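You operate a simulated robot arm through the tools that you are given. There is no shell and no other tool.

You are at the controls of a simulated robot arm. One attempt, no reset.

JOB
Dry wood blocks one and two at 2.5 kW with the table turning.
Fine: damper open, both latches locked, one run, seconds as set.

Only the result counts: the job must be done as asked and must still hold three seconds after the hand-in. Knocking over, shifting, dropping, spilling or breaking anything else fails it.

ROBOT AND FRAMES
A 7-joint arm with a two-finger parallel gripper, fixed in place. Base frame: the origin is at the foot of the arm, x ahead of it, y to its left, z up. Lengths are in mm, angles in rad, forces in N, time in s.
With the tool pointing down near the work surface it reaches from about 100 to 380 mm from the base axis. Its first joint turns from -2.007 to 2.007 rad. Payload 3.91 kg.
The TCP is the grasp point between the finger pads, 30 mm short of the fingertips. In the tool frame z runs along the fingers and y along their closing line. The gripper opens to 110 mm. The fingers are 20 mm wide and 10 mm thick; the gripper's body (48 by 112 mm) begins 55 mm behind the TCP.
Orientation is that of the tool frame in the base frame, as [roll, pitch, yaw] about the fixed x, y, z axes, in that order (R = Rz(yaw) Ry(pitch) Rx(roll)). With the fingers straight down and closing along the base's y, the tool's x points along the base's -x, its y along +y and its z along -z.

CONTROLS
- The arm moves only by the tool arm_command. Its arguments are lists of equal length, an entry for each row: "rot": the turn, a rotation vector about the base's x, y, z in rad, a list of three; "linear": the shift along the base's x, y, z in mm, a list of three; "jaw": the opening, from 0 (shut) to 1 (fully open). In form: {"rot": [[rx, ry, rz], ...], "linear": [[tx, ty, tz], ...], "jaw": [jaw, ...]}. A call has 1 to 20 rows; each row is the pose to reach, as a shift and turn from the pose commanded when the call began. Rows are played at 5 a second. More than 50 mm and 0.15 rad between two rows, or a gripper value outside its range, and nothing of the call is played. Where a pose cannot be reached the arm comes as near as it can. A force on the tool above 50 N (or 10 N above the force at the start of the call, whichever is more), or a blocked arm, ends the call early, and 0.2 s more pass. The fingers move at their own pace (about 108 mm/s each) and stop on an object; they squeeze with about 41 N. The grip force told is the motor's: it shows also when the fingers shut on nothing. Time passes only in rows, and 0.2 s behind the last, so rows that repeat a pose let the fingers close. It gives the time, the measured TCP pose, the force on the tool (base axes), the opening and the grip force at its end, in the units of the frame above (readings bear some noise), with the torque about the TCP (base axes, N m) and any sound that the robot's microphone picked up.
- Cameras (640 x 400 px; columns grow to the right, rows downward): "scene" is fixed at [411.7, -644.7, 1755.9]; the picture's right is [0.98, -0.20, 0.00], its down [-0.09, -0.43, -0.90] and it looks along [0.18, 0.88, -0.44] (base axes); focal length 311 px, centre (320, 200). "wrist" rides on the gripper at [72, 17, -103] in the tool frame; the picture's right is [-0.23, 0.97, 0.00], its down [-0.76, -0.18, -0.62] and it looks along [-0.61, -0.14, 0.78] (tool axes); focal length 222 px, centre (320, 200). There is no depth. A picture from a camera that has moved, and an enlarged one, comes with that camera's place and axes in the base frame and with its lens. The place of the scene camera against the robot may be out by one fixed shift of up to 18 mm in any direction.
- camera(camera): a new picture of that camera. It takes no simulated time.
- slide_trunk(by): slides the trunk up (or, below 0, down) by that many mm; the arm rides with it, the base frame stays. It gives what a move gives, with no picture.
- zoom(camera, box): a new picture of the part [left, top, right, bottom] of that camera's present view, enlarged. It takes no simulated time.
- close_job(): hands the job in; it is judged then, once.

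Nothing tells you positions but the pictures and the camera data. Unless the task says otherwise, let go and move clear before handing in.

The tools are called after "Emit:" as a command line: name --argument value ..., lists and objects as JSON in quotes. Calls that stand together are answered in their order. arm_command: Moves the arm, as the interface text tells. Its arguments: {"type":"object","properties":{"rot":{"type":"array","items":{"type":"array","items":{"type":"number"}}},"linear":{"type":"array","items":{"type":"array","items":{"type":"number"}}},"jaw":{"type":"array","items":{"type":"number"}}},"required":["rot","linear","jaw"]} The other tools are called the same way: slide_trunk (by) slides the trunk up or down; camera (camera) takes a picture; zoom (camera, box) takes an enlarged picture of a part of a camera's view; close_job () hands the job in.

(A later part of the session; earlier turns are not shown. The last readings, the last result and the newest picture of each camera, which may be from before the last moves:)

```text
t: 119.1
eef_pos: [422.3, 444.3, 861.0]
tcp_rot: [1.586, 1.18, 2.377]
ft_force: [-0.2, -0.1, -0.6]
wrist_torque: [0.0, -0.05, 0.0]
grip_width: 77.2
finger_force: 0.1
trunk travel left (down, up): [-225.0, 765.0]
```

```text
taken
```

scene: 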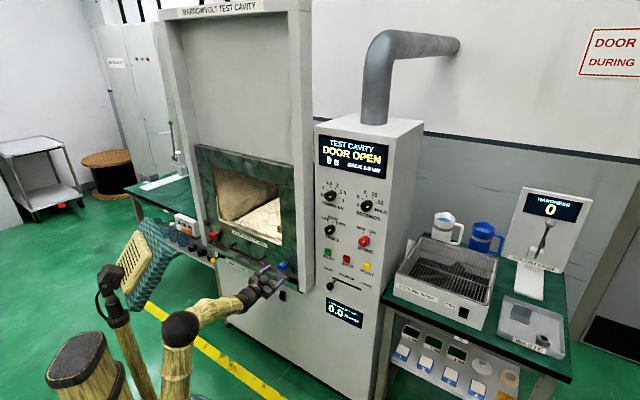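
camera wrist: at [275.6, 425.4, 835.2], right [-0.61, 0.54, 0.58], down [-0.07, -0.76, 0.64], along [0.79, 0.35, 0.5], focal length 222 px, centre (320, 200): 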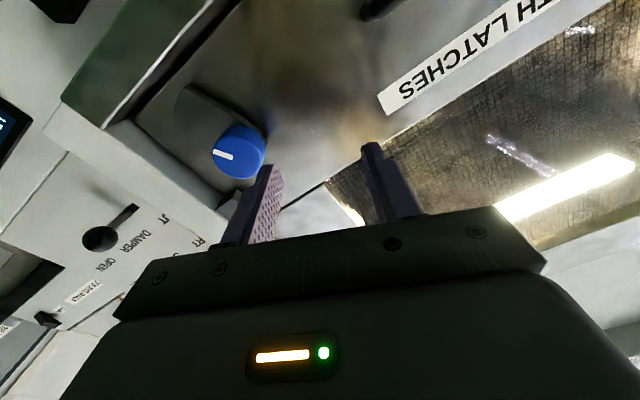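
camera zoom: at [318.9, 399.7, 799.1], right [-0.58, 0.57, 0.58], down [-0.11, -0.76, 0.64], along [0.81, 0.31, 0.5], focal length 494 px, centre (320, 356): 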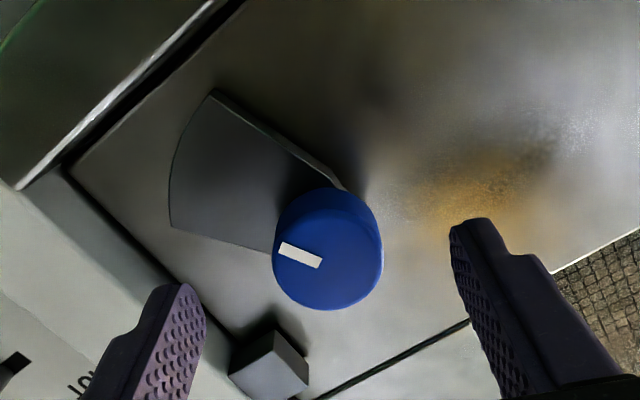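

The knob is well centred. I'll advance 27 mm, grip, and turn anticlockwise.

Emit:
arm_command --rot '[[0, 0, 0], [0, 0, 0], [0, 0, 0], [0, 0, 0], [0, 0, 0], [0, 0, 0]]' --linear '[[-2, 2, 1], [7, 12, 1], [17, 22, 1], [17, 22, 1], [17, 22, 1], [17, 22, 1]]' --jaw '[0.7, 0.7, 0.7, 0.2, 0.2, 0.2]'

Emit:
camera --camera "wrist"

```text
t: 120.5
eef_pos: [440.3, 464.5, 861.0]
tcp_rot: [1.589, 1.179, 2.377]
ft_force: [6.8, -15.0, -3.4]
wrist_torque: [-0.69, 0.91, -0.43]
grip_width: 37.8
finger_force: 45.8
trunk travel left (down, up): [-225.0, 765.0]
```

```text
taken
camera wrist: at [336.5, 421.2, 800.0], right [-0.58, 0.58, 0.58], down [-0.11, -0.76, 0.64], along [0.81, 0.3, 0.5], focal length 222 px, centre (320, 200)
```

wrist: 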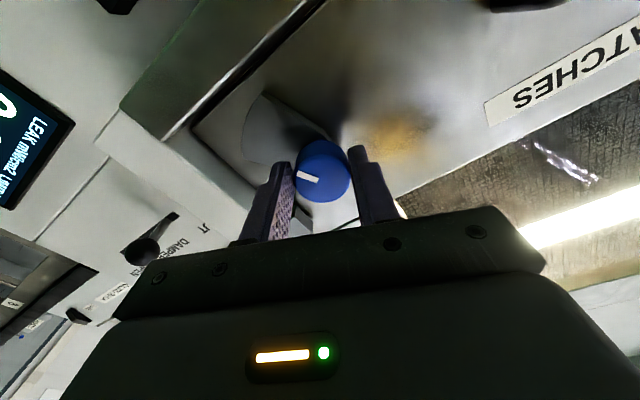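

Emit:
arm_command --rot '[[-0.084, -0.0857, 0], [-0.168, -0.1714, 0], [-0.252, -0.257, 0], [-0.336, -0.3427, 0], [-0.42, -0.4284, 0], [-0.504, -0.514, 0], [-0.588, -0.5998, 0], [-0.672, -0.6854, 0], [-0.735, -0.7497, 0]]' --linear '[[0, 0, 0], [0, 0, 0], [0, 0, 0], [0, 0, 0], [0, 0, 0], [0, 0, 0], [0, 0, 0], [0, 0, 0], [0, 0, 0]]' --jaw '[0.2, 0.2, 0.2, 0.2, 0.2, 0.2, 0.2, 0.2, 0.2]'

Emit:
camera --camera "wrist"

Emit:
zoom --camera "scene" --box '[255, 235, 315, 295]'

Emit:
zoom --camera "scene" --box '[310, 125, 400, 185]'

```text
t: 122.5
eef_pos: [444.1, 460.8, 861.7]
tcp_rot: [-1.573, 0.912, -0.791]
ft_force: [26.7, -21.1, 5.2]
wrist_torque: [0.22, 0.04, -0.51]
grip_width: 37.4
finger_force: 44.6
trunk travel left (down, up): [-225.0, 765.0]
```

```text
taken
camera wrist: at [392.3, 366.1, 792.6], right [-0.64, 0.65, -0.42], down [-0.67, -0.21, 0.71], along [0.37, 0.74, 0.57], focal length 222 px, centre (320, 200)
```

wrist: 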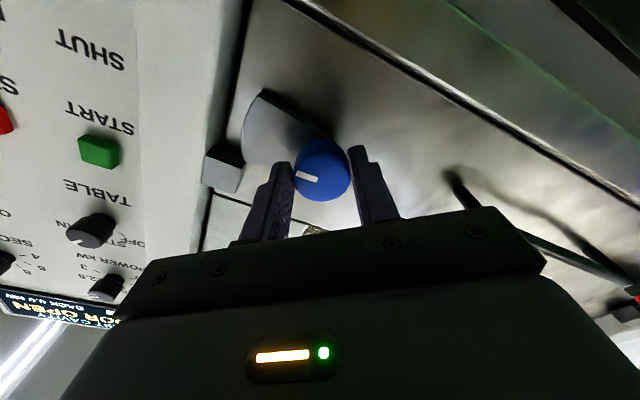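

```text
6.67 times, centred on (285, 265) of scene
camera zoom: at [411.7, -644.7, 1755.9], right [0.98, -0.2, 0.0], down [-0.09, -0.43, -0.9], along [0.18, 0.88, -0.44], focal length 2072 px, centre (553, -233)
```

zoom: 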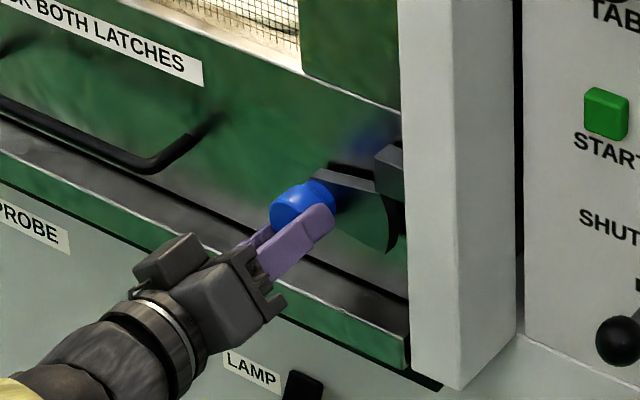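

```text
6.67 times, centred on (355, 155) of scene
camera zoom: at [411.7, -644.7, 1755.9], right [0.98, -0.2, 0.0], down [-0.09, -0.43, -0.9], along [0.18, 0.88, -0.44], focal length 2072 px, centre (87, 500)
```

zoom: 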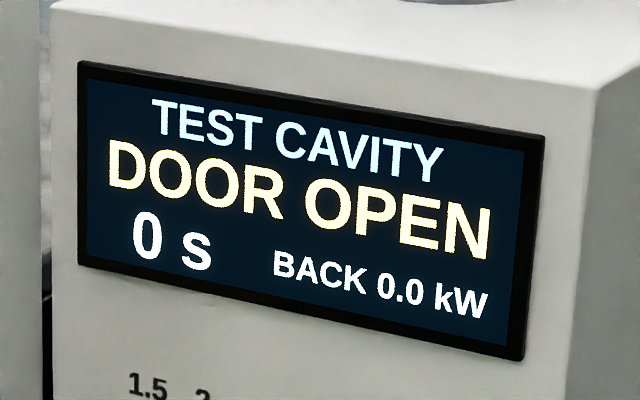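

The lever is swinging under the keeper. I'll turn a little further to see whether there is a stop.

Emit:
arm_command --rot '[[-0.049, -0.05, 0], [-0.098, -0.1, 0], [-0.147, -0.15, 0], [-0.196, -0.2, 0]]' --linear '[[1, -1, 0], [2, -2, 0], [2, -2, 0], [2, -2, 0]]' --jaw '[0.2, 0.2, 0.2, 0.2]'

Emit:
zoom --camera "wrist" --box '[200, 60, 400, 230]'

Emit:
zoom --camera "scene" --box '[255, 235, 315, 295]'

```text
t: 123.5
eef_pos: [444.6, 459.5, 861.7]
tcp_rot: [-1.568, 0.632, -0.786]
ft_force: [31.6, -10.4, 20.5]
wrist_torque: [-0.18, 0.45, -0.87]
grip_width: 37.5
finger_force: 45.2
trunk travel left (down, up): [-225.0, 765.0]
```

```text
2.35 times, centred on (300, 145) of wrist
camera zoom: at [405.7, 353.1, 804.2], right [-0.53, 0.54, -0.65], down [-0.8, -0.08, 0.59], along [0.27, 0.84, 0.48], focal length 523 px, centre (367, 329)
```

zoom: 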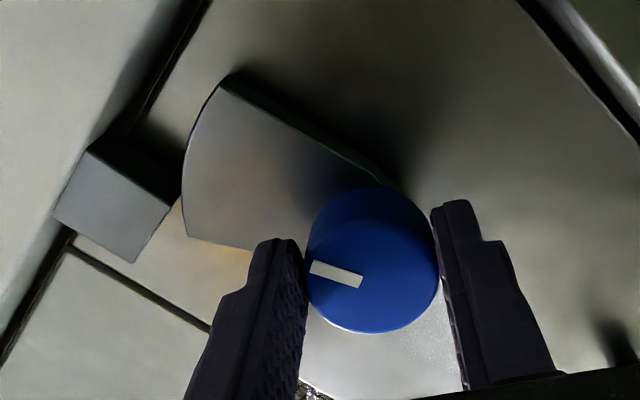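

```text
6.67 times, centred on (285, 265) of scene
camera zoom: at [411.7, -644.7, 1755.9], right [0.98, -0.2, 0.0], down [-0.09, -0.43, -0.9], along [0.18, 0.88, -0.44], focal length 2072 px, centre (553, -233)
```

zoom: 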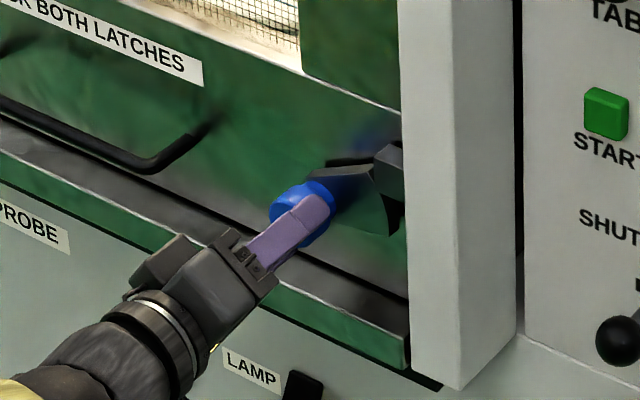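

Emit:
zoom --camera "scene" --box '[277, 247, 302, 272]'

Emit:
zoom --camera "wrist" --box '[200, 80, 290, 180]'

```text
16.00 times, centred on (290, 260) of scene
camera zoom: at [411.7, -644.7, 1755.9], right [0.98, -0.2, 0.0], down [-0.09, -0.43, -0.9], along [0.18, 0.88, -0.44], focal length 4972 px, centre (808, -752)
```

zoom: 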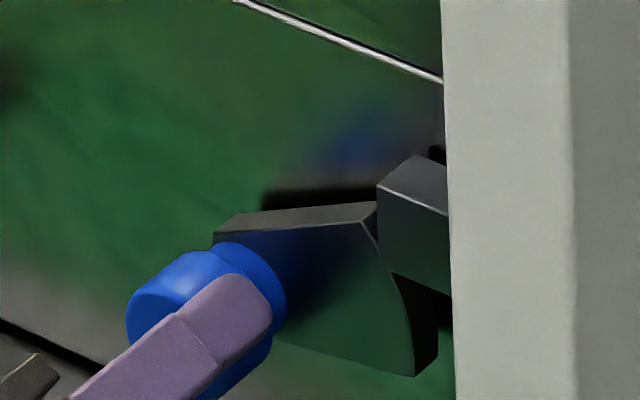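

```text
4.00 times, centred on (245, 130) of wrist
camera zoom: at [405.7, 353.1, 804.2], right [-0.53, 0.54, -0.65], down [-0.8, -0.08, 0.59], along [0.27, 0.84, 0.48], focal length 888 px, centre (620, 480)
```

zoom: 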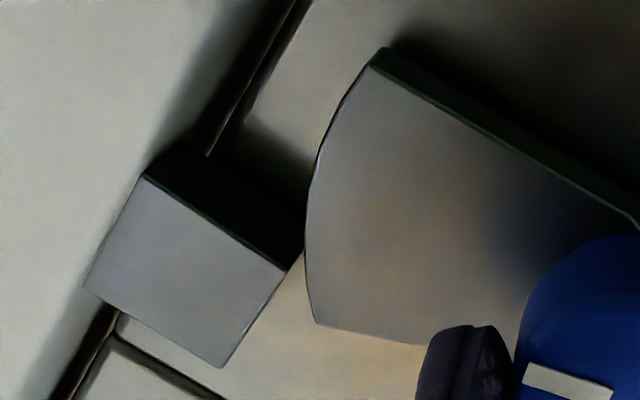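

No stop yet, and the torque is low. I'll keep turning anticlockwise in small steps to find the end of travel.

Emit:
arm_command --rot '[[-0.049, -0.05, 0], [-0.098, -0.1, 0], [-0.147, -0.15, 0], [-0.196, -0.2, 0], [-0.245, -0.25, 0]]' --linear '[[0, 0, 0], [0, 0, 0], [0, 0, 0], [0, 0, 0], [0, 0, 0]]' --jaw '[0.2, 0.2, 0.2, 0.2, 0.2]'

Emit:
zoom --camera "wrist" --box '[200, 60, 400, 230]'

Emit:
zoom --camera "scene" --box '[272, 245, 302, 275]'

```text
t: 124.7
eef_pos: [444.3, 460.3, 864.0]
tcp_rot: [-1.559, 0.281, -0.786]
ft_force: [30.2, -10.5, 24.0]
wrist_torque: [0.76, 0.3, -0.41]
grip_width: 38.0
finger_force: 45.3
trunk travel left (down, up): [-225.0, 765.0]
```

```text
2.35 times, centred on (300, 145) of wrist
camera zoom: at [416.4, 341.5, 825.6], right [-0.34, 0.35, -0.87], down [-0.93, 0.04, 0.38], along [0.17, 0.93, 0.31], focal length 523 px, centre (367, 329)
```

zoom: 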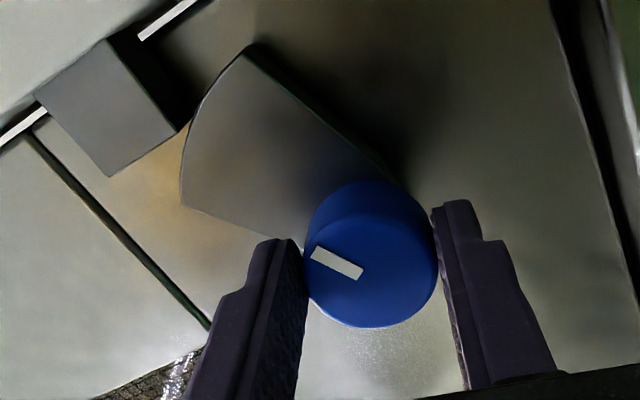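

```text
13.33 times, centred on (287, 260) of scene
camera zoom: at [411.7, -644.7, 1755.9], right [0.98, -0.2, 0.0], down [-0.09, -0.43, -0.9], along [0.18, 0.88, -0.44], focal length 4143 px, centre (760, -600)
```

zoom: 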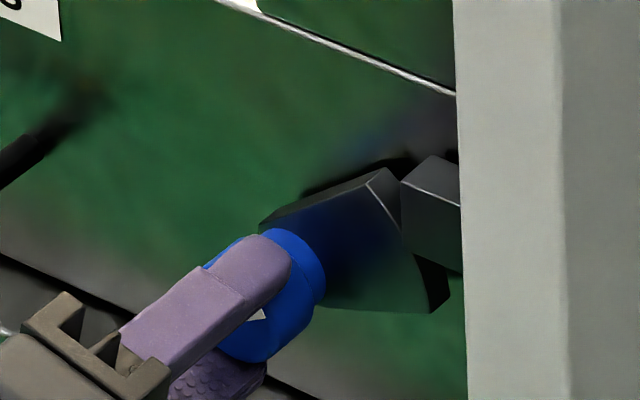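

The knob started to slip in the grip after about 90° of travel, with the lever now pointing at its keeper. That looks like the locked end stop. Releasing and checking.

Emit:
arm_command --rot '[[0, 0, 0], [0, 0, 0], [0, 0, 0], [0, 0, 0], [0, 0, 0]]' --linear '[[0, 0, 0], [0, 0, 0], [-14, -14, 0], [-28, -28, 0], [-28, -28, 0]]' --jaw '[0.7, 0.7, 0.7, 0.7, 0.7]'

Emit:
camera --camera "wrist"

Emit:
zoom --camera "scene" --box '[272, 245, 302, 275]'

Emit:
zoom --camera "scene" --box '[310, 125, 400, 185]'

```text
t: 125.9
eef_pos: [413.2, 437.5, 862.0]
tcp_rot: [-1.57, 0.28, -0.779]
ft_force: [0.1, -0.4, -0.3]
wrist_torque: [0.04, 0.02, 0.03]
grip_width: 76.8
finger_force: 0.1
trunk travel left (down, up): [-225.0, 765.0]
```

```text
taken
camera wrist: at [385.5, 318.1, 824.3], right [-0.35, 0.34, -0.87], down [-0.92, 0.04, 0.38], along [0.16, 0.94, 0.3], focal length 222 px, centre (320, 200)
```

wrist: 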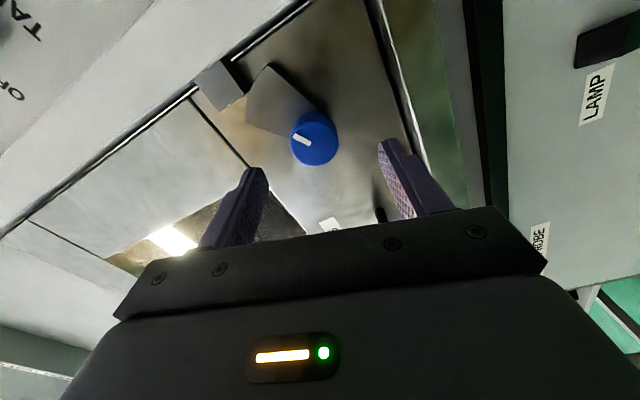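

```text
13.33 times, centred on (287, 260) of scene
camera zoom: at [411.7, -644.7, 1755.9], right [0.98, -0.2, 0.0], down [-0.09, -0.43, -0.9], along [0.18, 0.88, -0.44], focal length 4143 px, centre (760, -600)
```

zoom: 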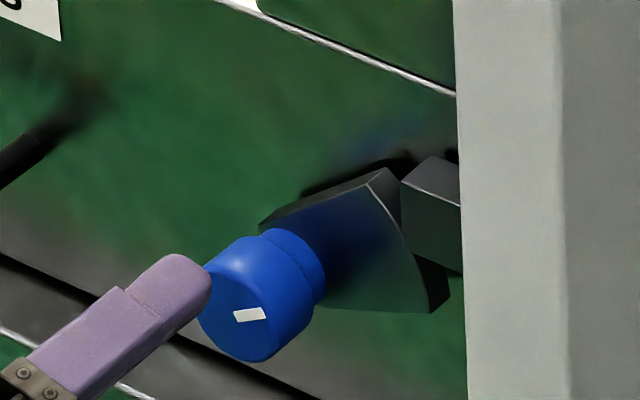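

```text
6.67 times, centred on (355, 155) of scene
camera zoom: at [411.7, -644.7, 1755.9], right [0.98, -0.2, 0.0], down [-0.09, -0.43, -0.9], along [0.18, 0.88, -0.44], focal length 2072 px, centre (87, 500)
```

zoom: 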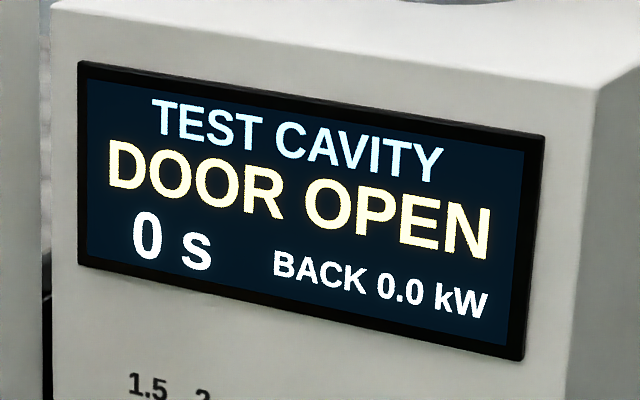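

The blue latch is locked: it turned a full 90° and its pointer now aims at the keeper. Next is the red latch on the left. I'll raise the hand above the handle bar and traverse left.

Emit:
arm_command --rot '[[0, 0, 0], [0, 0, 0], [0.038, 0.039, 0], [0.076, 0.078, 0], [0.114, 0.117, 0], [0.152, 0.155, 0], [0.19, 0.194, 0], [0.229, 0.233, 0], [0.267, 0.272, 0], [0.305, 0.311, 0], [0.343, 0.35, 0], [0.343, 0.35, 0]]' --linear '[[4, 4, 30], [9, 9, 65], [-22, 40, 65], [-53, 70, 65], [-84, 100, 65], [-115, 130, 65], [-146, 161, 65], [-177, 191, 65], [-208, 221, 65], [-239, 252, 65], [-269, 282, 65], [-269, 282, 65]]' --jaw '[0.7, 0.7, 0.7, 0.7, 0.7, 0.7, 0.7, 0.7, 0.7, 0.7, 0.7, 0.7]'

Emit:
camera --camera "wrist"

Emit:
camera --camera "scene"

```text
t: 128.5
eef_pos: [142.1, 720.0, 927.5]
tcp_rot: [-1.573, 0.772, -0.783]
ft_force: [0.4, -0.1, 0.4]
wrist_torque: [0.0, -0.01, 0.02]
grip_width: 76.9
finger_force: 0.1
trunk travel left (down, up): [-225.0, 765.0]
```

```text
taken
camera wrist: at [97.0, 618.1, 864.6], right [-0.6, 0.59, -0.54], down [-0.74, -0.14, 0.66], along [0.31, 0.79, 0.52], focal length 222 px, centre (320, 200)
```

wrist: 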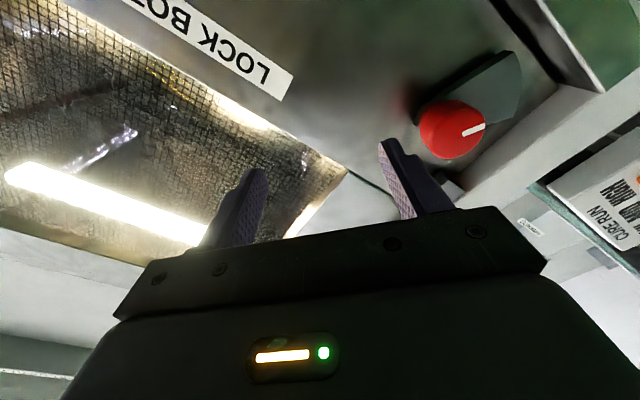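

```text
taken
```

scene: 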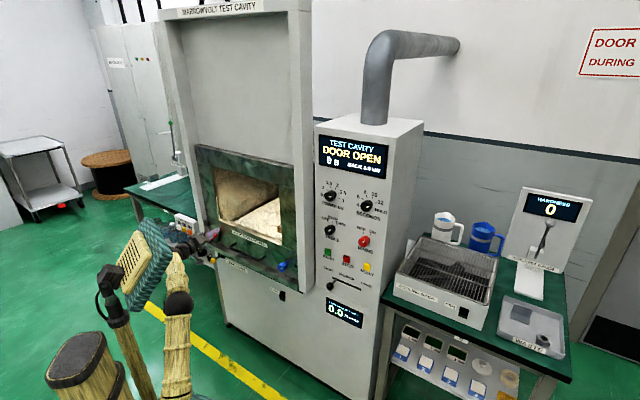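

No blocking this time. The red knob is at about q≈-468, z≈868. Moving in front of it.

Emit:
arm_command --rot '[[0, 0, 0], [0, 0, 0], [0, 0, 0], [0, 0, 0]]' --linear '[[-16, 15, -20], [-32, 30, -40], [-47, 46, -60], [-47, 46, -60]]' --jaw '[0.7, 0.7, 0.7, 0.7]'

Emit:
zoom --camera "wrist" --box '[220, 40, 420, 220]'

Emit:
camera --camera "scene"

```text
t: 129.5
eef_pos: [97.6, 764.2, 867.0]
tcp_rot: [-1.573, 0.769, -0.782]
ft_force: [1.4, -0.7, 0.4]
wrist_torque: [0.05, -0.02, 0.08]
grip_width: 76.9
finger_force: 0.0
trunk travel left (down, up): [-225.0, 765.0]
```

```text
2.22 times, centred on (320, 130) of wrist
camera zoom: at [53.3, 662.0, 803.7], right [-0.6, 0.59, -0.54], down [-0.74, -0.14, 0.66], along [0.31, 0.79, 0.52], focal length 494 px, centre (320, 356)
```

zoom: 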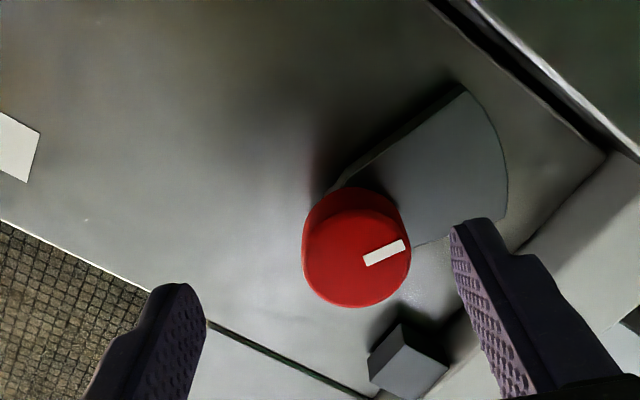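

```text
taken
```

scene: 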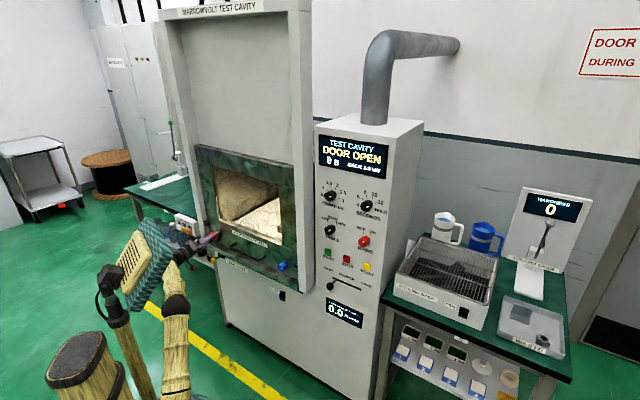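

Centring is off by 12.5 mm. I'll correct that, advance, and grip.

Emit:
arm_command --rot '[[0, 0, 0], [0, 0, 0], [0, 0, 0], [0, 0, 0], [0, 0, 0], [0, 0, 0]]' --linear '[[-6, 6, -9], [3, 15, -9], [12, 24, -9], [12, 24, -9], [12, 24, -9], [12, 24, -9]]' --jaw '[0.7, 0.7, 0.7, 0.2, 0.2, 0.2]'

Emit:
camera --camera "wrist"

```text
t: 130.9
eef_pos: [110.5, 786.6, 858.4]
tcp_rot: [-1.57, 0.77, -0.783]
ft_force: [4.8, -1.8, 6.8]
wrist_torque: [-0.02, 0.2, -1.11]
grip_width: 37.2
finger_force: 45.2
trunk travel left (down, up): [-225.0, 765.0]
```

```text
taken
camera wrist: at [65.6, 684.8, 794.9], right [-0.6, 0.59, -0.54], down [-0.74, -0.14, 0.66], along [0.31, 0.79, 0.53], focal length 222 px, centre (320, 200)
```

wrist: 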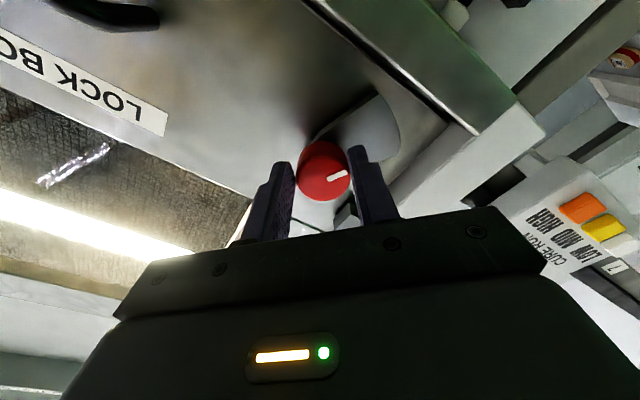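

Emit:
arm_command --rot '[[0.091, 0.0928, 0], [0.182, 0.1856, 0], [0.273, 0.2785, 0], [0.364, 0.3713, 0], [0.455, 0.4641, 0], [0.546, 0.5569, 0], [0.637, 0.6497, 0], [0.728, 0.7426, 0], [0.819, 0.8354, 0]]' --linear '[[0, 0, 0], [0, 0, 0], [0, 0, 0], [0, 0, 0], [0, 0, 0], [0, 0, 0], [0, 0, 0], [0, 0, 0], [0, 0, 0]]' --jaw '[0.2, 0.2, 0.2, 0.2, 0.2, 0.2, 0.2, 0.2, 0.2]'

Emit:
zoom --camera "wrist" --box '[220, 60, 420, 230]'

Emit:
zoom --camera "scene" --box '[180, 200, 260, 280]'

```text
t: 132.4
eef_pos: [104.4, 790.6, 856.1]
tcp_rot: [1.664, 1.512, 2.469]
ft_force: [2.2, 24.4, 3.3]
wrist_torque: [-0.3, 0.1, 0.45]
grip_width: 37.2
finger_force: 44.9
trunk travel left (down, up): [-225.0, 765.0]
stopped in row 7: the force on the tool passed its limit at 54 N (the readings are from after the stop); the commanded pose is now the measured one
```

```text
2.35 times, centred on (320, 145) of wrist
camera zoom: at [17.8, 730.7, 784.0], right [-0.69, 0.67, 0.28], down [-0.27, -0.6, 0.75], along [0.67, 0.44, 0.59], focal length 523 px, centre (320, 329)
```

zoom: 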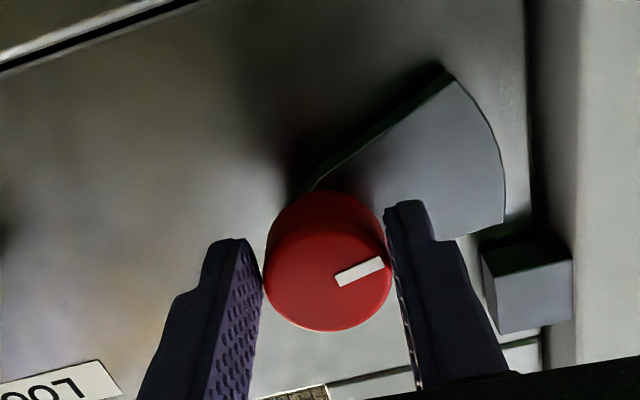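

```text
5.00 times, centred on (220, 240) of scene
camera zoom: at [411.7, -644.7, 1755.9], right [0.98, -0.2, 0.0], down [-0.09, -0.43, -0.9], along [0.18, 0.88, -0.44], focal length 1554 px, centre (820, 0)
```

zoom: 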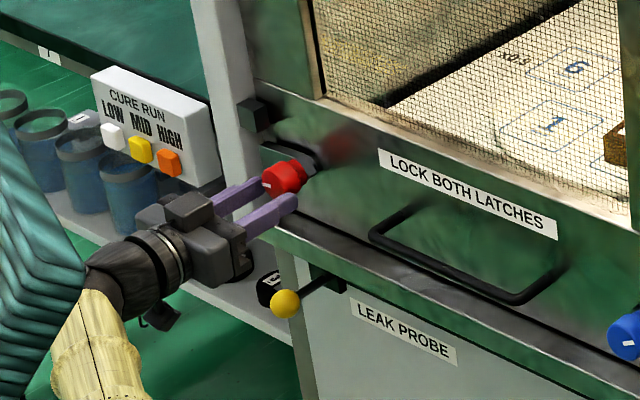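

The force limit tripped from off-centre turning. I'll release, let the stress relax, recentre and grip again.

Emit:
arm_command --rot '[[0, 0, 0], [0, 0, 0], [0, 0, 0]]' --linear '[[0, 0, 0], [0, 0, 0], [0, 0, 0]]' --jaw '[0.6, 0.7, 0.7]'

Emit:
zoom --camera "wrist" --box '[220, 60, 420, 230]'

Emit:
zoom --camera "scene" --box '[130, 190, 250, 310]'

Emit:
camera --camera "wrist"

```text
t: 133.2
eef_pos: [106.1, 789.3, 856.2]
tcp_rot: [1.632, 1.512, 2.431]
ft_force: [-0.2, 0.2, 0.1]
wrist_torque: [0.01, -0.04, -0.03]
grip_width: 76.7
finger_force: 0.1
trunk travel left (down, up): [-225.0, 765.0]
```

```text
2.35 times, centred on (320, 145) of wrist
camera zoom: at [18.4, 729.0, 786.0], right [-0.69, 0.67, 0.28], down [-0.27, -0.6, 0.75], along [0.67, 0.44, 0.59], focal length 523 px, centre (320, 329)
```

zoom: 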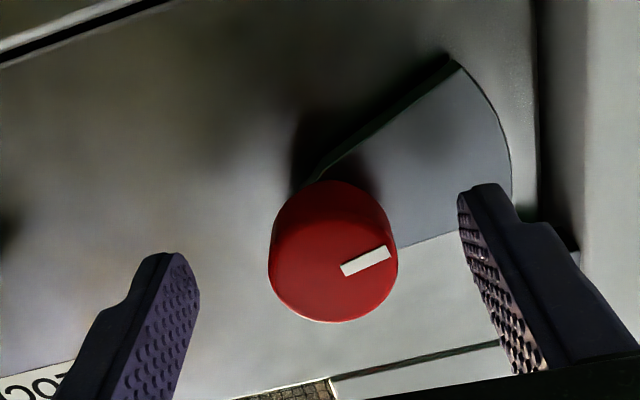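

```text
3.33 times, centred on (190, 250) of scene
camera zoom: at [411.7, -644.7, 1755.9], right [0.98, -0.2, 0.0], down [-0.09, -0.43, -0.9], along [0.18, 0.88, -0.44], focal length 1036 px, centre (753, 33)
```

zoom: 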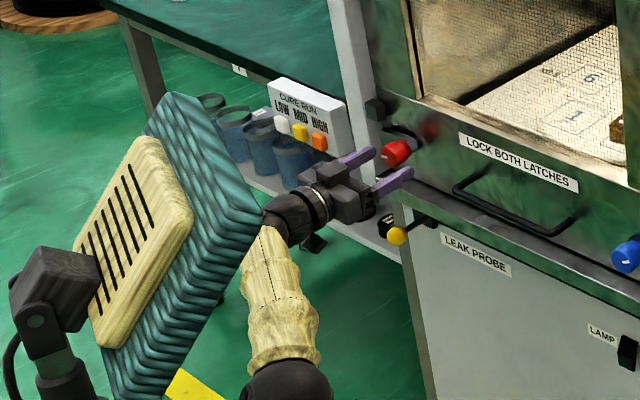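

```text
taken
camera wrist: at [18.4, 729.0, 786.0], right [-0.69, 0.67, 0.28], down [-0.27, -0.6, 0.75], along [0.67, 0.44, 0.59], focal length 222 px, centre (320, 200)
```

wrist: 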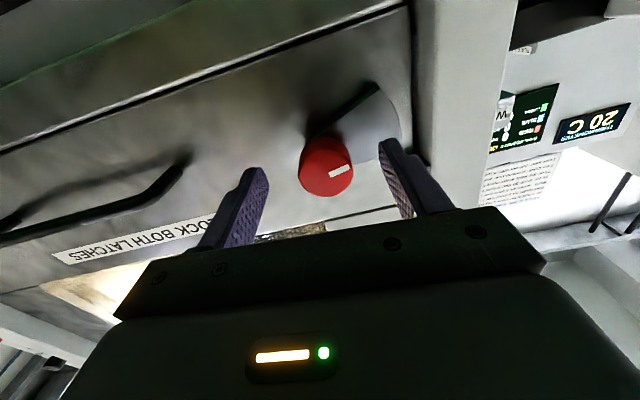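

Recentring by about 4 mm left and 2.5 mm down, then gripping and continuing clockwise.

Emit:
arm_command --rot '[[0, 0, 0], [0, 0, 0], [0, 0, 0], [0, 0, 0]]' --linear '[[-3, 3, -2], [-2, 4, -2], [-2, 4, -2], [-2, 4, -2]]' --jaw '[0.7, 0.2, 0.2, 0.2]'

Emit:
arm_command --rot '[[0.07, 0.0714, 0], [0.14, 0.1428, 0], [0.21, 0.2142, 0], [0.28, 0.2856, 0], [0.35, 0.357, 0]]' --linear '[[0, 0, 0], [0, 0, 0], [0, 0, 0], [0, 0, 0], [0, 0, 0]]' --jaw '[0.2, 0.2, 0.2, 0.2, 0.2]'

Emit:
zoom --camera "wrist" --box '[220, 60, 420, 230]'

```text
t: 134.2
eef_pos: [104.9, 791.6, 855.9]
tcp_rot: [1.631, 1.509, 2.432]
ft_force: [0.4, -13.2, -3.0]
wrist_torque: [-0.53, 0.66, -1.12]
grip_width: 37.5
finger_force: 44.9
trunk travel left (down, up): [-225.0, 765.0]
```

```text
t: 135.4
eef_pos: [101.4, 794.6, 857.0]
tcp_rot: [1.567, 1.008, 2.375]
ft_force: [-1.0, 37.7, 18.9]
wrist_torque: [0.01, -0.52, 0.39]
grip_width: 37.6
finger_force: 44.9
trunk travel left (down, up): [-225.0, 765.0]
```

```text
2.35 times, centred on (320, 145) of wrist
camera zoom: at [-7.1, 756.3, 803.7], right [-0.51, 0.49, 0.71], down [-0.03, -0.83, 0.55], along [0.86, 0.26, 0.44], focal length 523 px, centre (320, 329)
```

zoom: 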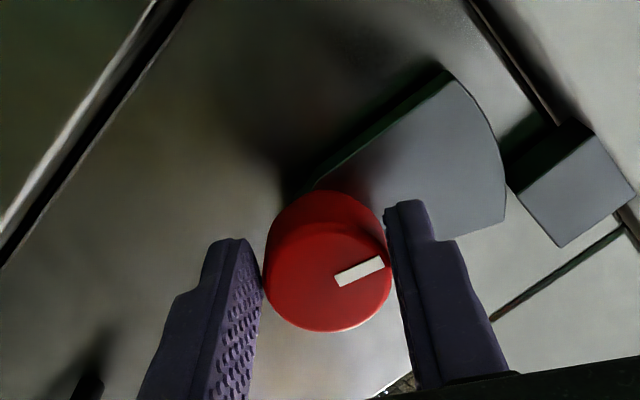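

Emit:
arm_command --rot '[[0, 0, 0], [0.056, 0.057, 0], [0.112, 0.114, 0], [0.168, 0.171, 0], [0.224, 0.228, 0], [0.28, 0.286, 0]]' --linear '[[-2, 3, 3], [-2, 3, 3], [-2, 3, 3], [-2, 3, 3], [-2, 3, 3], [-2, 3, 3]]' --jaw '[0.2, 0.2, 0.2, 0.2, 0.2, 0.2]'

Emit:
zoom --camera "wrist" --box '[220, 60, 420, 230]'

Emit:
zoom --camera "scene" --box '[190, 205, 250, 265]'

Emit:
zoom --camera "scene" --box '[310, 125, 400, 185]'

```text
t: 136.8
eef_pos: [99.7, 798.7, 857.7]
tcp_rot: [1.568, 0.612, 2.373]
ft_force: [-4.2, 23.9, 11.6]
wrist_torque: [-0.44, -0.6, 0.37]
grip_width: 37.5
finger_force: 45.9
trunk travel left (down, up): [-225.0, 765.0]
```

```text
2.35 times, centred on (320, 145) of wrist
camera zoom: at [-21.8, 770.4, 829.7], right [-0.27, 0.26, 0.93], down [0.09, -0.95, 0.29], along [0.96, 0.16, 0.24], focal length 523 px, centre (320, 329)
```

zoom: 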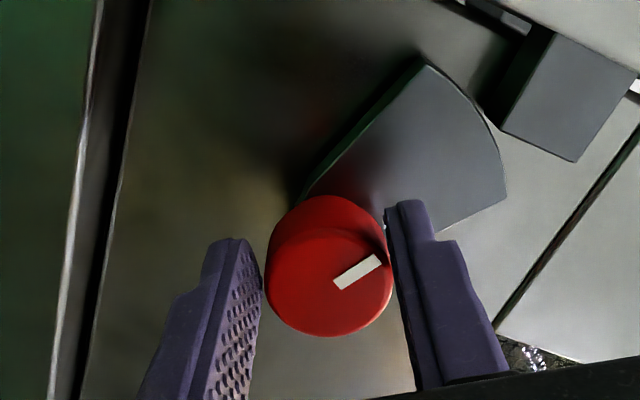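

```text
6.67 times, centred on (220, 235) of scene
camera zoom: at [411.7, -644.7, 1755.9], right [0.98, -0.2, 0.0], down [-0.09, -0.43, -0.9], along [0.18, 0.88, -0.44], focal length 2072 px, centre (987, -33)
```

zoom: 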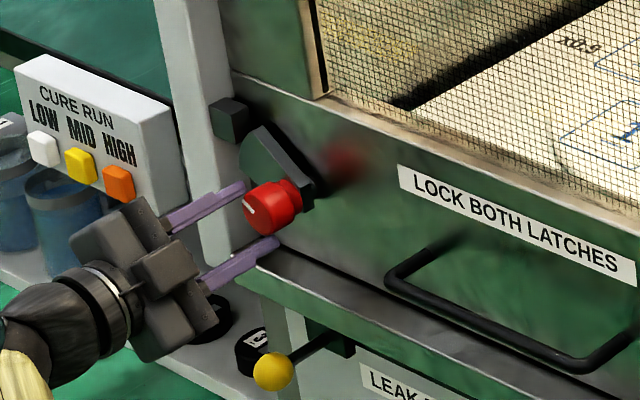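

```text
6.67 times, centred on (355, 155) of scene
camera zoom: at [411.7, -644.7, 1755.9], right [0.98, -0.2, 0.0], down [-0.09, -0.43, -0.9], along [0.18, 0.88, -0.44], focal length 2072 px, centre (87, 500)
```

zoom: 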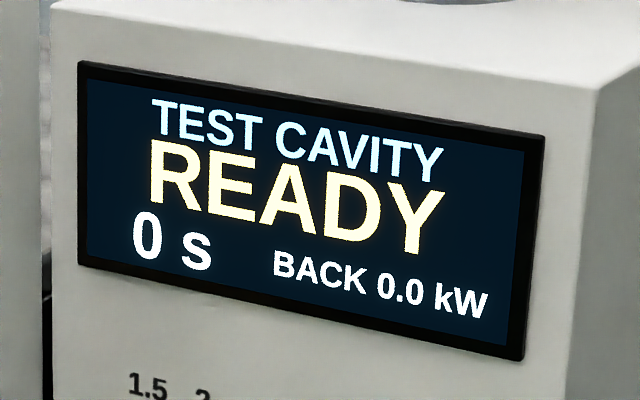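

The display now reads READY, so the door is closed and both latches register. I'll nudge the red latch slightly further onto its stop, then release.

Emit:
arm_command --rot '[[0.042, 0.043, 0], [0.084, 0.086, 0], [0.084, 0.086, 0], [0.084, 0.086, 0], [0.084, 0.086, 0], [0.084, 0.086, 0], [0.084, 0.086, 0]]' --linear '[[0, 0, 0], [0, 0, 0], [0, 0, 0], [0, 0, 0], [-14, -14, 0], [-28, -28, 0], [-28, -28, 0]]' --jaw '[0.2, 0.2, 0.7, 0.7, 0.7, 0.7, 0.7]'

Emit:
camera --camera "wrist"

Emit:
zoom --camera "scene" --box '[190, 205, 250, 265]'

Emit:
zoom --camera "scene" --box '[310, 125, 400, 185]'

```text
t: 137.4
eef_pos: [98.0, 799.1, 858.8]
tcp_rot: [1.565, 0.519, 2.382]
ft_force: [-2.2, 20.4, 5.6]
wrist_torque: [-0.31, -0.34, 0.69]
grip_width: 37.2
finger_force: 45.0
trunk travel left (down, up): [-225.0, 765.0]
stopped in row 2: the force on the tool passed its limit at 52 N (the readings are from after the stop); the commanded pose is now the measured one
```

```text
taken
camera wrist: at [-24.7, 772.1, 836.2], right [-0.21, 0.19, 0.96], down [0.12, -0.97, 0.22], along [0.97, 0.16, 0.18], focal length 222 px, centre (320, 200)
```

wrist: 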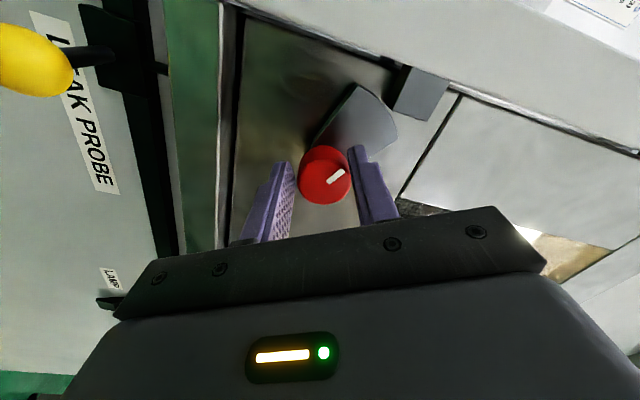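

```text
6.67 times, centred on (220, 235) of scene
camera zoom: at [411.7, -644.7, 1755.9], right [0.98, -0.2, 0.0], down [-0.09, -0.43, -0.9], along [0.18, 0.88, -0.44], focal length 2072 px, centre (987, -33)
```

zoom: 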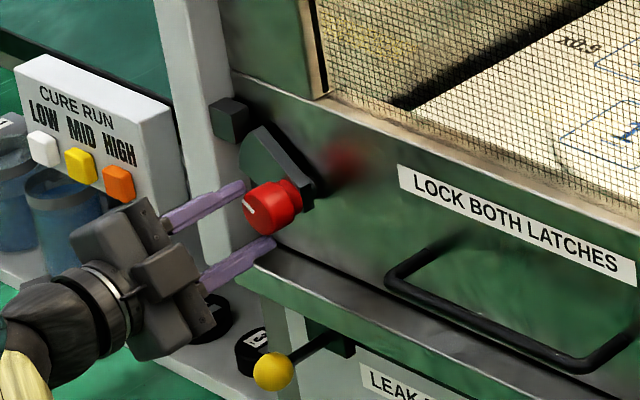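

```text
6.67 times, centred on (355, 155) of scene
camera zoom: at [411.7, -644.7, 1755.9], right [0.98, -0.2, 0.0], down [-0.09, -0.43, -0.9], along [0.18, 0.88, -0.44], focal length 2072 px, centre (87, 500)
```

zoom: 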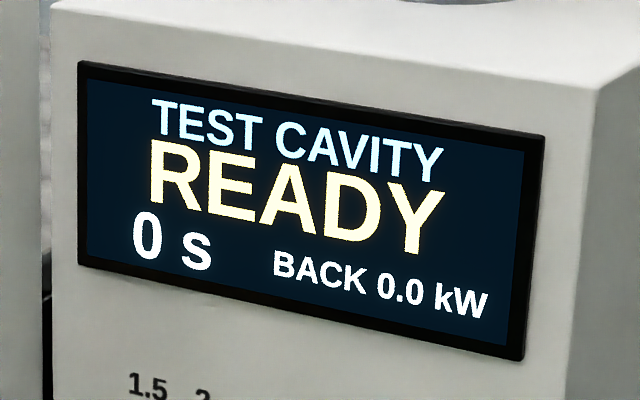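

At the stop. Releasing and backing straight off.

Emit:
arm_command --rot '[[0, 0, 0], [0, 0, 0], [0, 0, 0], [0, 0, 0], [0, 0, 0], [0, 0, 0]]' --linear '[[0, 0, 0], [0, 0, 0], [-12, -12, 0], [-24, -24, 5], [-28, -28, 30], [-28, -28, 60]]' --jaw '[0.7, 0.7, 0.7, 0.7, 0.7, 0.7]'

Emit:
zoom --camera "scene" --box '[190, 205, 250, 265]'

Emit:
zoom --camera "scene" --box '[310, 125, 400, 185]'

Emit:
zoom --camera "scene" --box '[310, 220, 400, 330]'

Emit:
camera --camera "scene"

```text
t: 138.8
eef_pos: [72.9, 769.0, 919.3]
tcp_rot: [1.565, 0.514, 2.377]
ft_force: [0.4, -0.7, 0.6]
wrist_torque: [0.0, -0.01, 0.01]
grip_width: 76.9
finger_force: 0.0
trunk travel left (down, up): [-225.0, 765.0]
```

```text
6.67 times, centred on (220, 235) of scene
camera zoom: at [411.7, -644.7, 1755.9], right [0.98, -0.2, 0.0], down [-0.09, -0.43, -0.9], along [0.18, 0.88, -0.44], focal length 2072 px, centre (987, -33)
```

zoom: 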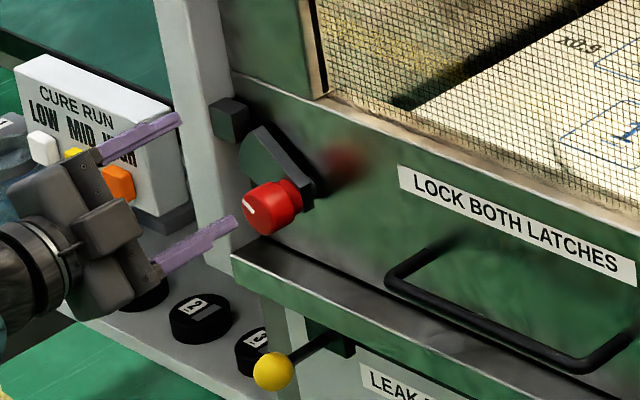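

```text
6.67 times, centred on (355, 155) of scene
camera zoom: at [411.7, -644.7, 1755.9], right [0.98, -0.2, 0.0], down [-0.09, -0.43, -0.9], along [0.18, 0.88, -0.44], focal length 2072 px, centre (87, 500)
```

zoom: 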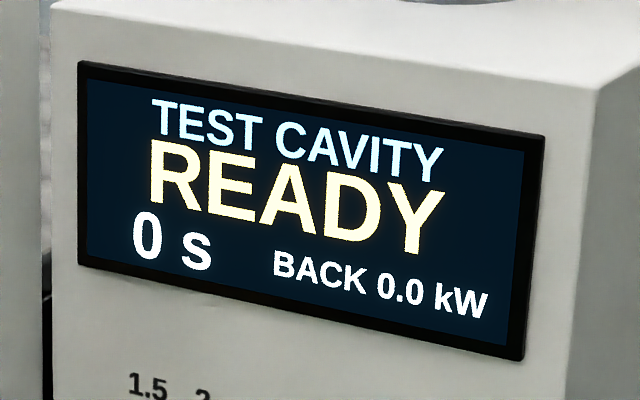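

```text
3.64 times, centred on (355, 275) of scene
camera zoom: at [411.7, -644.7, 1755.9], right [0.98, -0.2, 0.0], down [-0.09, -0.43, -0.9], along [0.18, 0.88, -0.44], focal length 1130 px, centre (193, -73)
```

zoom: 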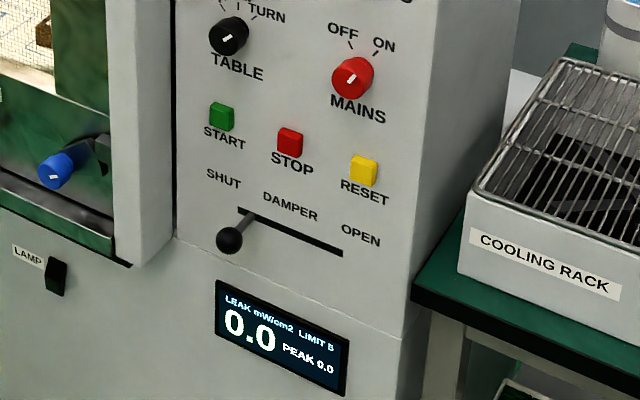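

```text
taken
```

scene: 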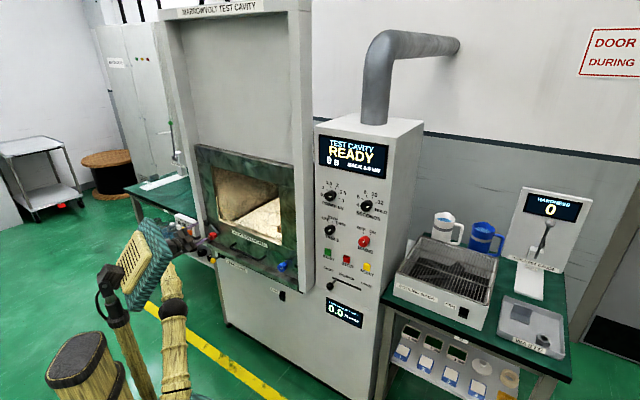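

READY holds and the hand is clear. Next is the damper lever, currently at SHUT. I'll traverse right at a safe height with the gripper rolled level.

Emit:
arm_command --rot '[[0, 0, 0], [-0.05, -0.051, 0], [-0.1, -0.102, 0], [-0.15, -0.153, 0], [-0.2, -0.204, 0], [-0.25, -0.255, 0], [-0.3, -0.306, 0], [-0.35, -0.357, 0], [-0.4, -0.408, 0], [-0.45, -0.459, 0], [-0.5, -0.51, 0], [-0.55, -0.561, 0], [-0.6, -0.612, 0], [-0.65, -0.663, 0], [-0.7, -0.714, 0], [-0.742, -0.757, 0], [-0.742, -0.757, 0]]' --linear '[[32, -31, 20], [64, -62, 30], [96, -93, 30], [128, -124, 30], [160, -155, 30], [193, -186, 30], [226, -217, 30], [259, -248, 30], [292, -279, 30], [325, -310, 30], [358, -341, 30], [391, -372, 30], [424, -403, 30], [457, -434, 30], [490, -465, 30], [515, -490, 30], [515, -490, 30]]' --jaw '[0.7, 0.7, 0.7, 0.7, 0.7, 0.7, 0.7, 0.7, 0.7, 0.7, 0.7, 0.7, 0.7, 0.7, 0.7, 0.7, 0.7]'

Emit:
camera --camera "wrist"

Emit:
camera --camera "scene"

```text
t: 142.4
eef_pos: [585.8, 278.2, 949.5]
tcp_rot: [-2.679, 1.56, -1.87]
ft_force: [0.1, -0.2, 0.6]
wrist_torque: [0.01, 0.0, 0.01]
grip_width: 77.0
finger_force: 0.0
trunk travel left (down, up): [-225.0, 765.0]
```

```text
taken
camera wrist: at [501.1, 214.2, 876.6], right [-0.7, 0.68, 0.22], down [-0.3, -0.56, 0.77], along [0.65, 0.47, 0.6], focal length 222 px, centre (320, 200)
```

wrist: 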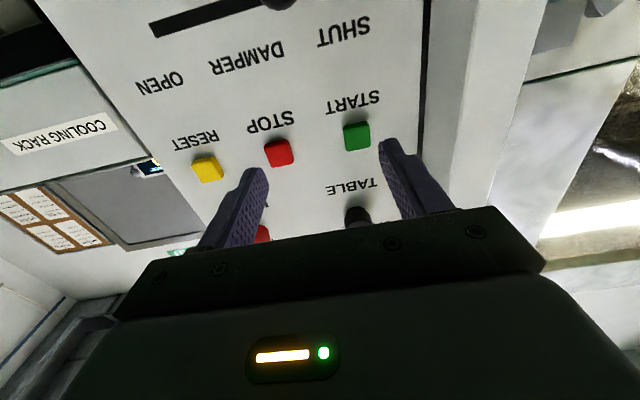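

```text
taken
```

scene: 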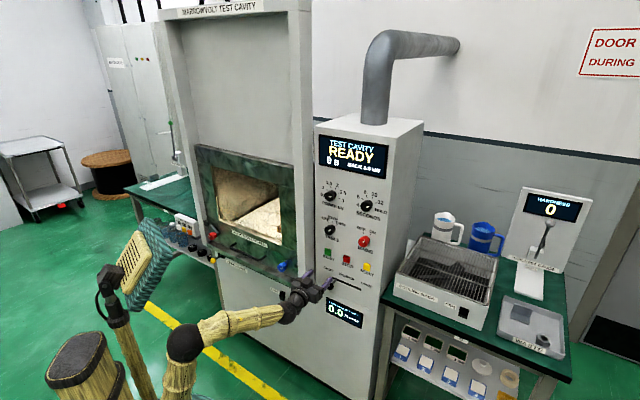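

START is at about q≈190, z≈980. I'll lower to bring the damper lever into view.

Emit:
arm_command --rot '[[0, 0, 0], [0, 0, 0], [0, 0, 0], [0, 0, 0]]' --linear '[[0, 0, -30], [0, 0, -60], [0, 0, -90], [0, 0, -90]]' --jaw '[0.3, 0, 0, 0]'

Emit:
camera --camera "wrist"

Emit:
zoom --camera "scene" --box '[270, 230, 400, 330]'

```text
t: 143.4
eef_pos: [585.8, 278.6, 857.7]
tcp_rot: [-2.731, 1.562, -1.921]
ft_force: [0.4, -0.8, -0.2]
wrist_torque: [-0.03, -0.03, 0.01]
grip_width: 0.1
finger_force: 37.8
trunk travel left (down, up): [-225.0, 765.0]
```

```text
taken
camera wrist: at [500.3, 214.2, 785.3], right [-0.7, 0.68, 0.22], down [-0.3, -0.57, 0.77], along [0.65, 0.47, 0.6], focal length 222 px, centre (320, 200)
```

wrist: 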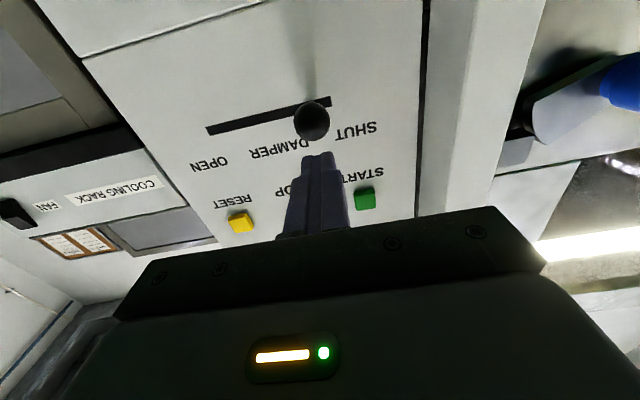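

```text
4.00 times, centred on (335, 280) of scene
camera zoom: at [411.7, -644.7, 1755.9], right [0.98, -0.2, 0.0], down [-0.09, -0.43, -0.9], along [0.18, 0.88, -0.44], focal length 1243 px, centre (260, -120)
```

zoom: 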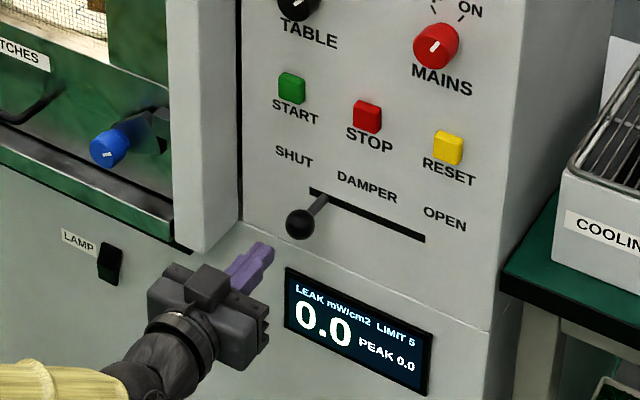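

The damper ball is at q≈228, z≈848, p≈700, and the slot runs to q≈344. I'll place closed fingers just left of the ball and push right.

Emit:
arm_command --rot '[[0, 0, 0], [0, 0, 0], [0, 0, 0], [0, 0, 0], [0, 0, 0]]' --linear '[[-12, 11, -5], [-24, 24, -9], [0, 48, -9], [27, 76, -9], [27, 76, -9]]' --jaw '[0, 0, 0, 0, 0]'

Emit:
camera --camera "wrist"

Emit:
zoom --camera "scene" --box '[270, 230, 400, 330]'

```text
t: 144.6
eef_pos: [613.3, 351.5, 851.3]
tcp_rot: [-2.714, 1.56, -1.907]
ft_force: [-0.5, 0.3, -0.3]
wrist_torque: [0.0, 0.0, -0.02]
grip_width: 0.1
finger_force: 37.7
trunk travel left (down, up): [-225.0, 765.0]
```

```text
taken
camera wrist: at [529.6, 288.5, 778.4], right [-0.7, 0.68, 0.22], down [-0.3, -0.57, 0.77], along [0.65, 0.47, 0.6], focal length 222 px, centre (320, 200)
```

wrist: 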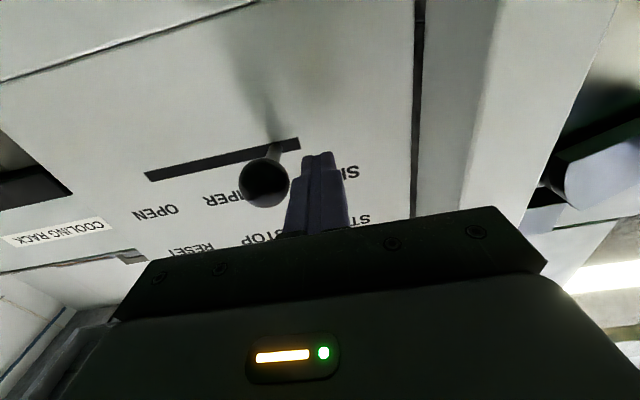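

```text
4.00 times, centred on (335, 280) of scene
camera zoom: at [411.7, -644.7, 1755.9], right [0.98, -0.2, 0.0], down [-0.09, -0.43, -0.9], along [0.18, 0.88, -0.44], focal length 1243 px, centre (260, -120)
```

zoom: 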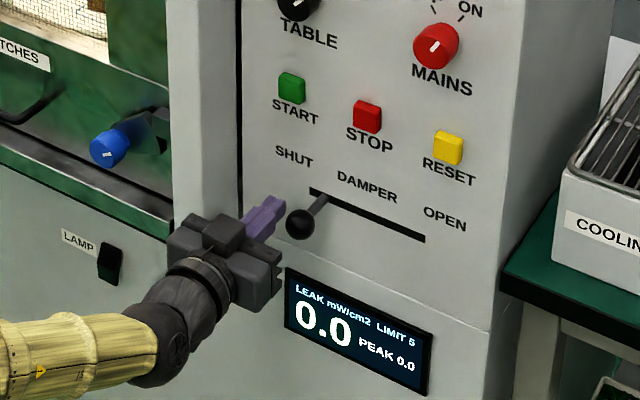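

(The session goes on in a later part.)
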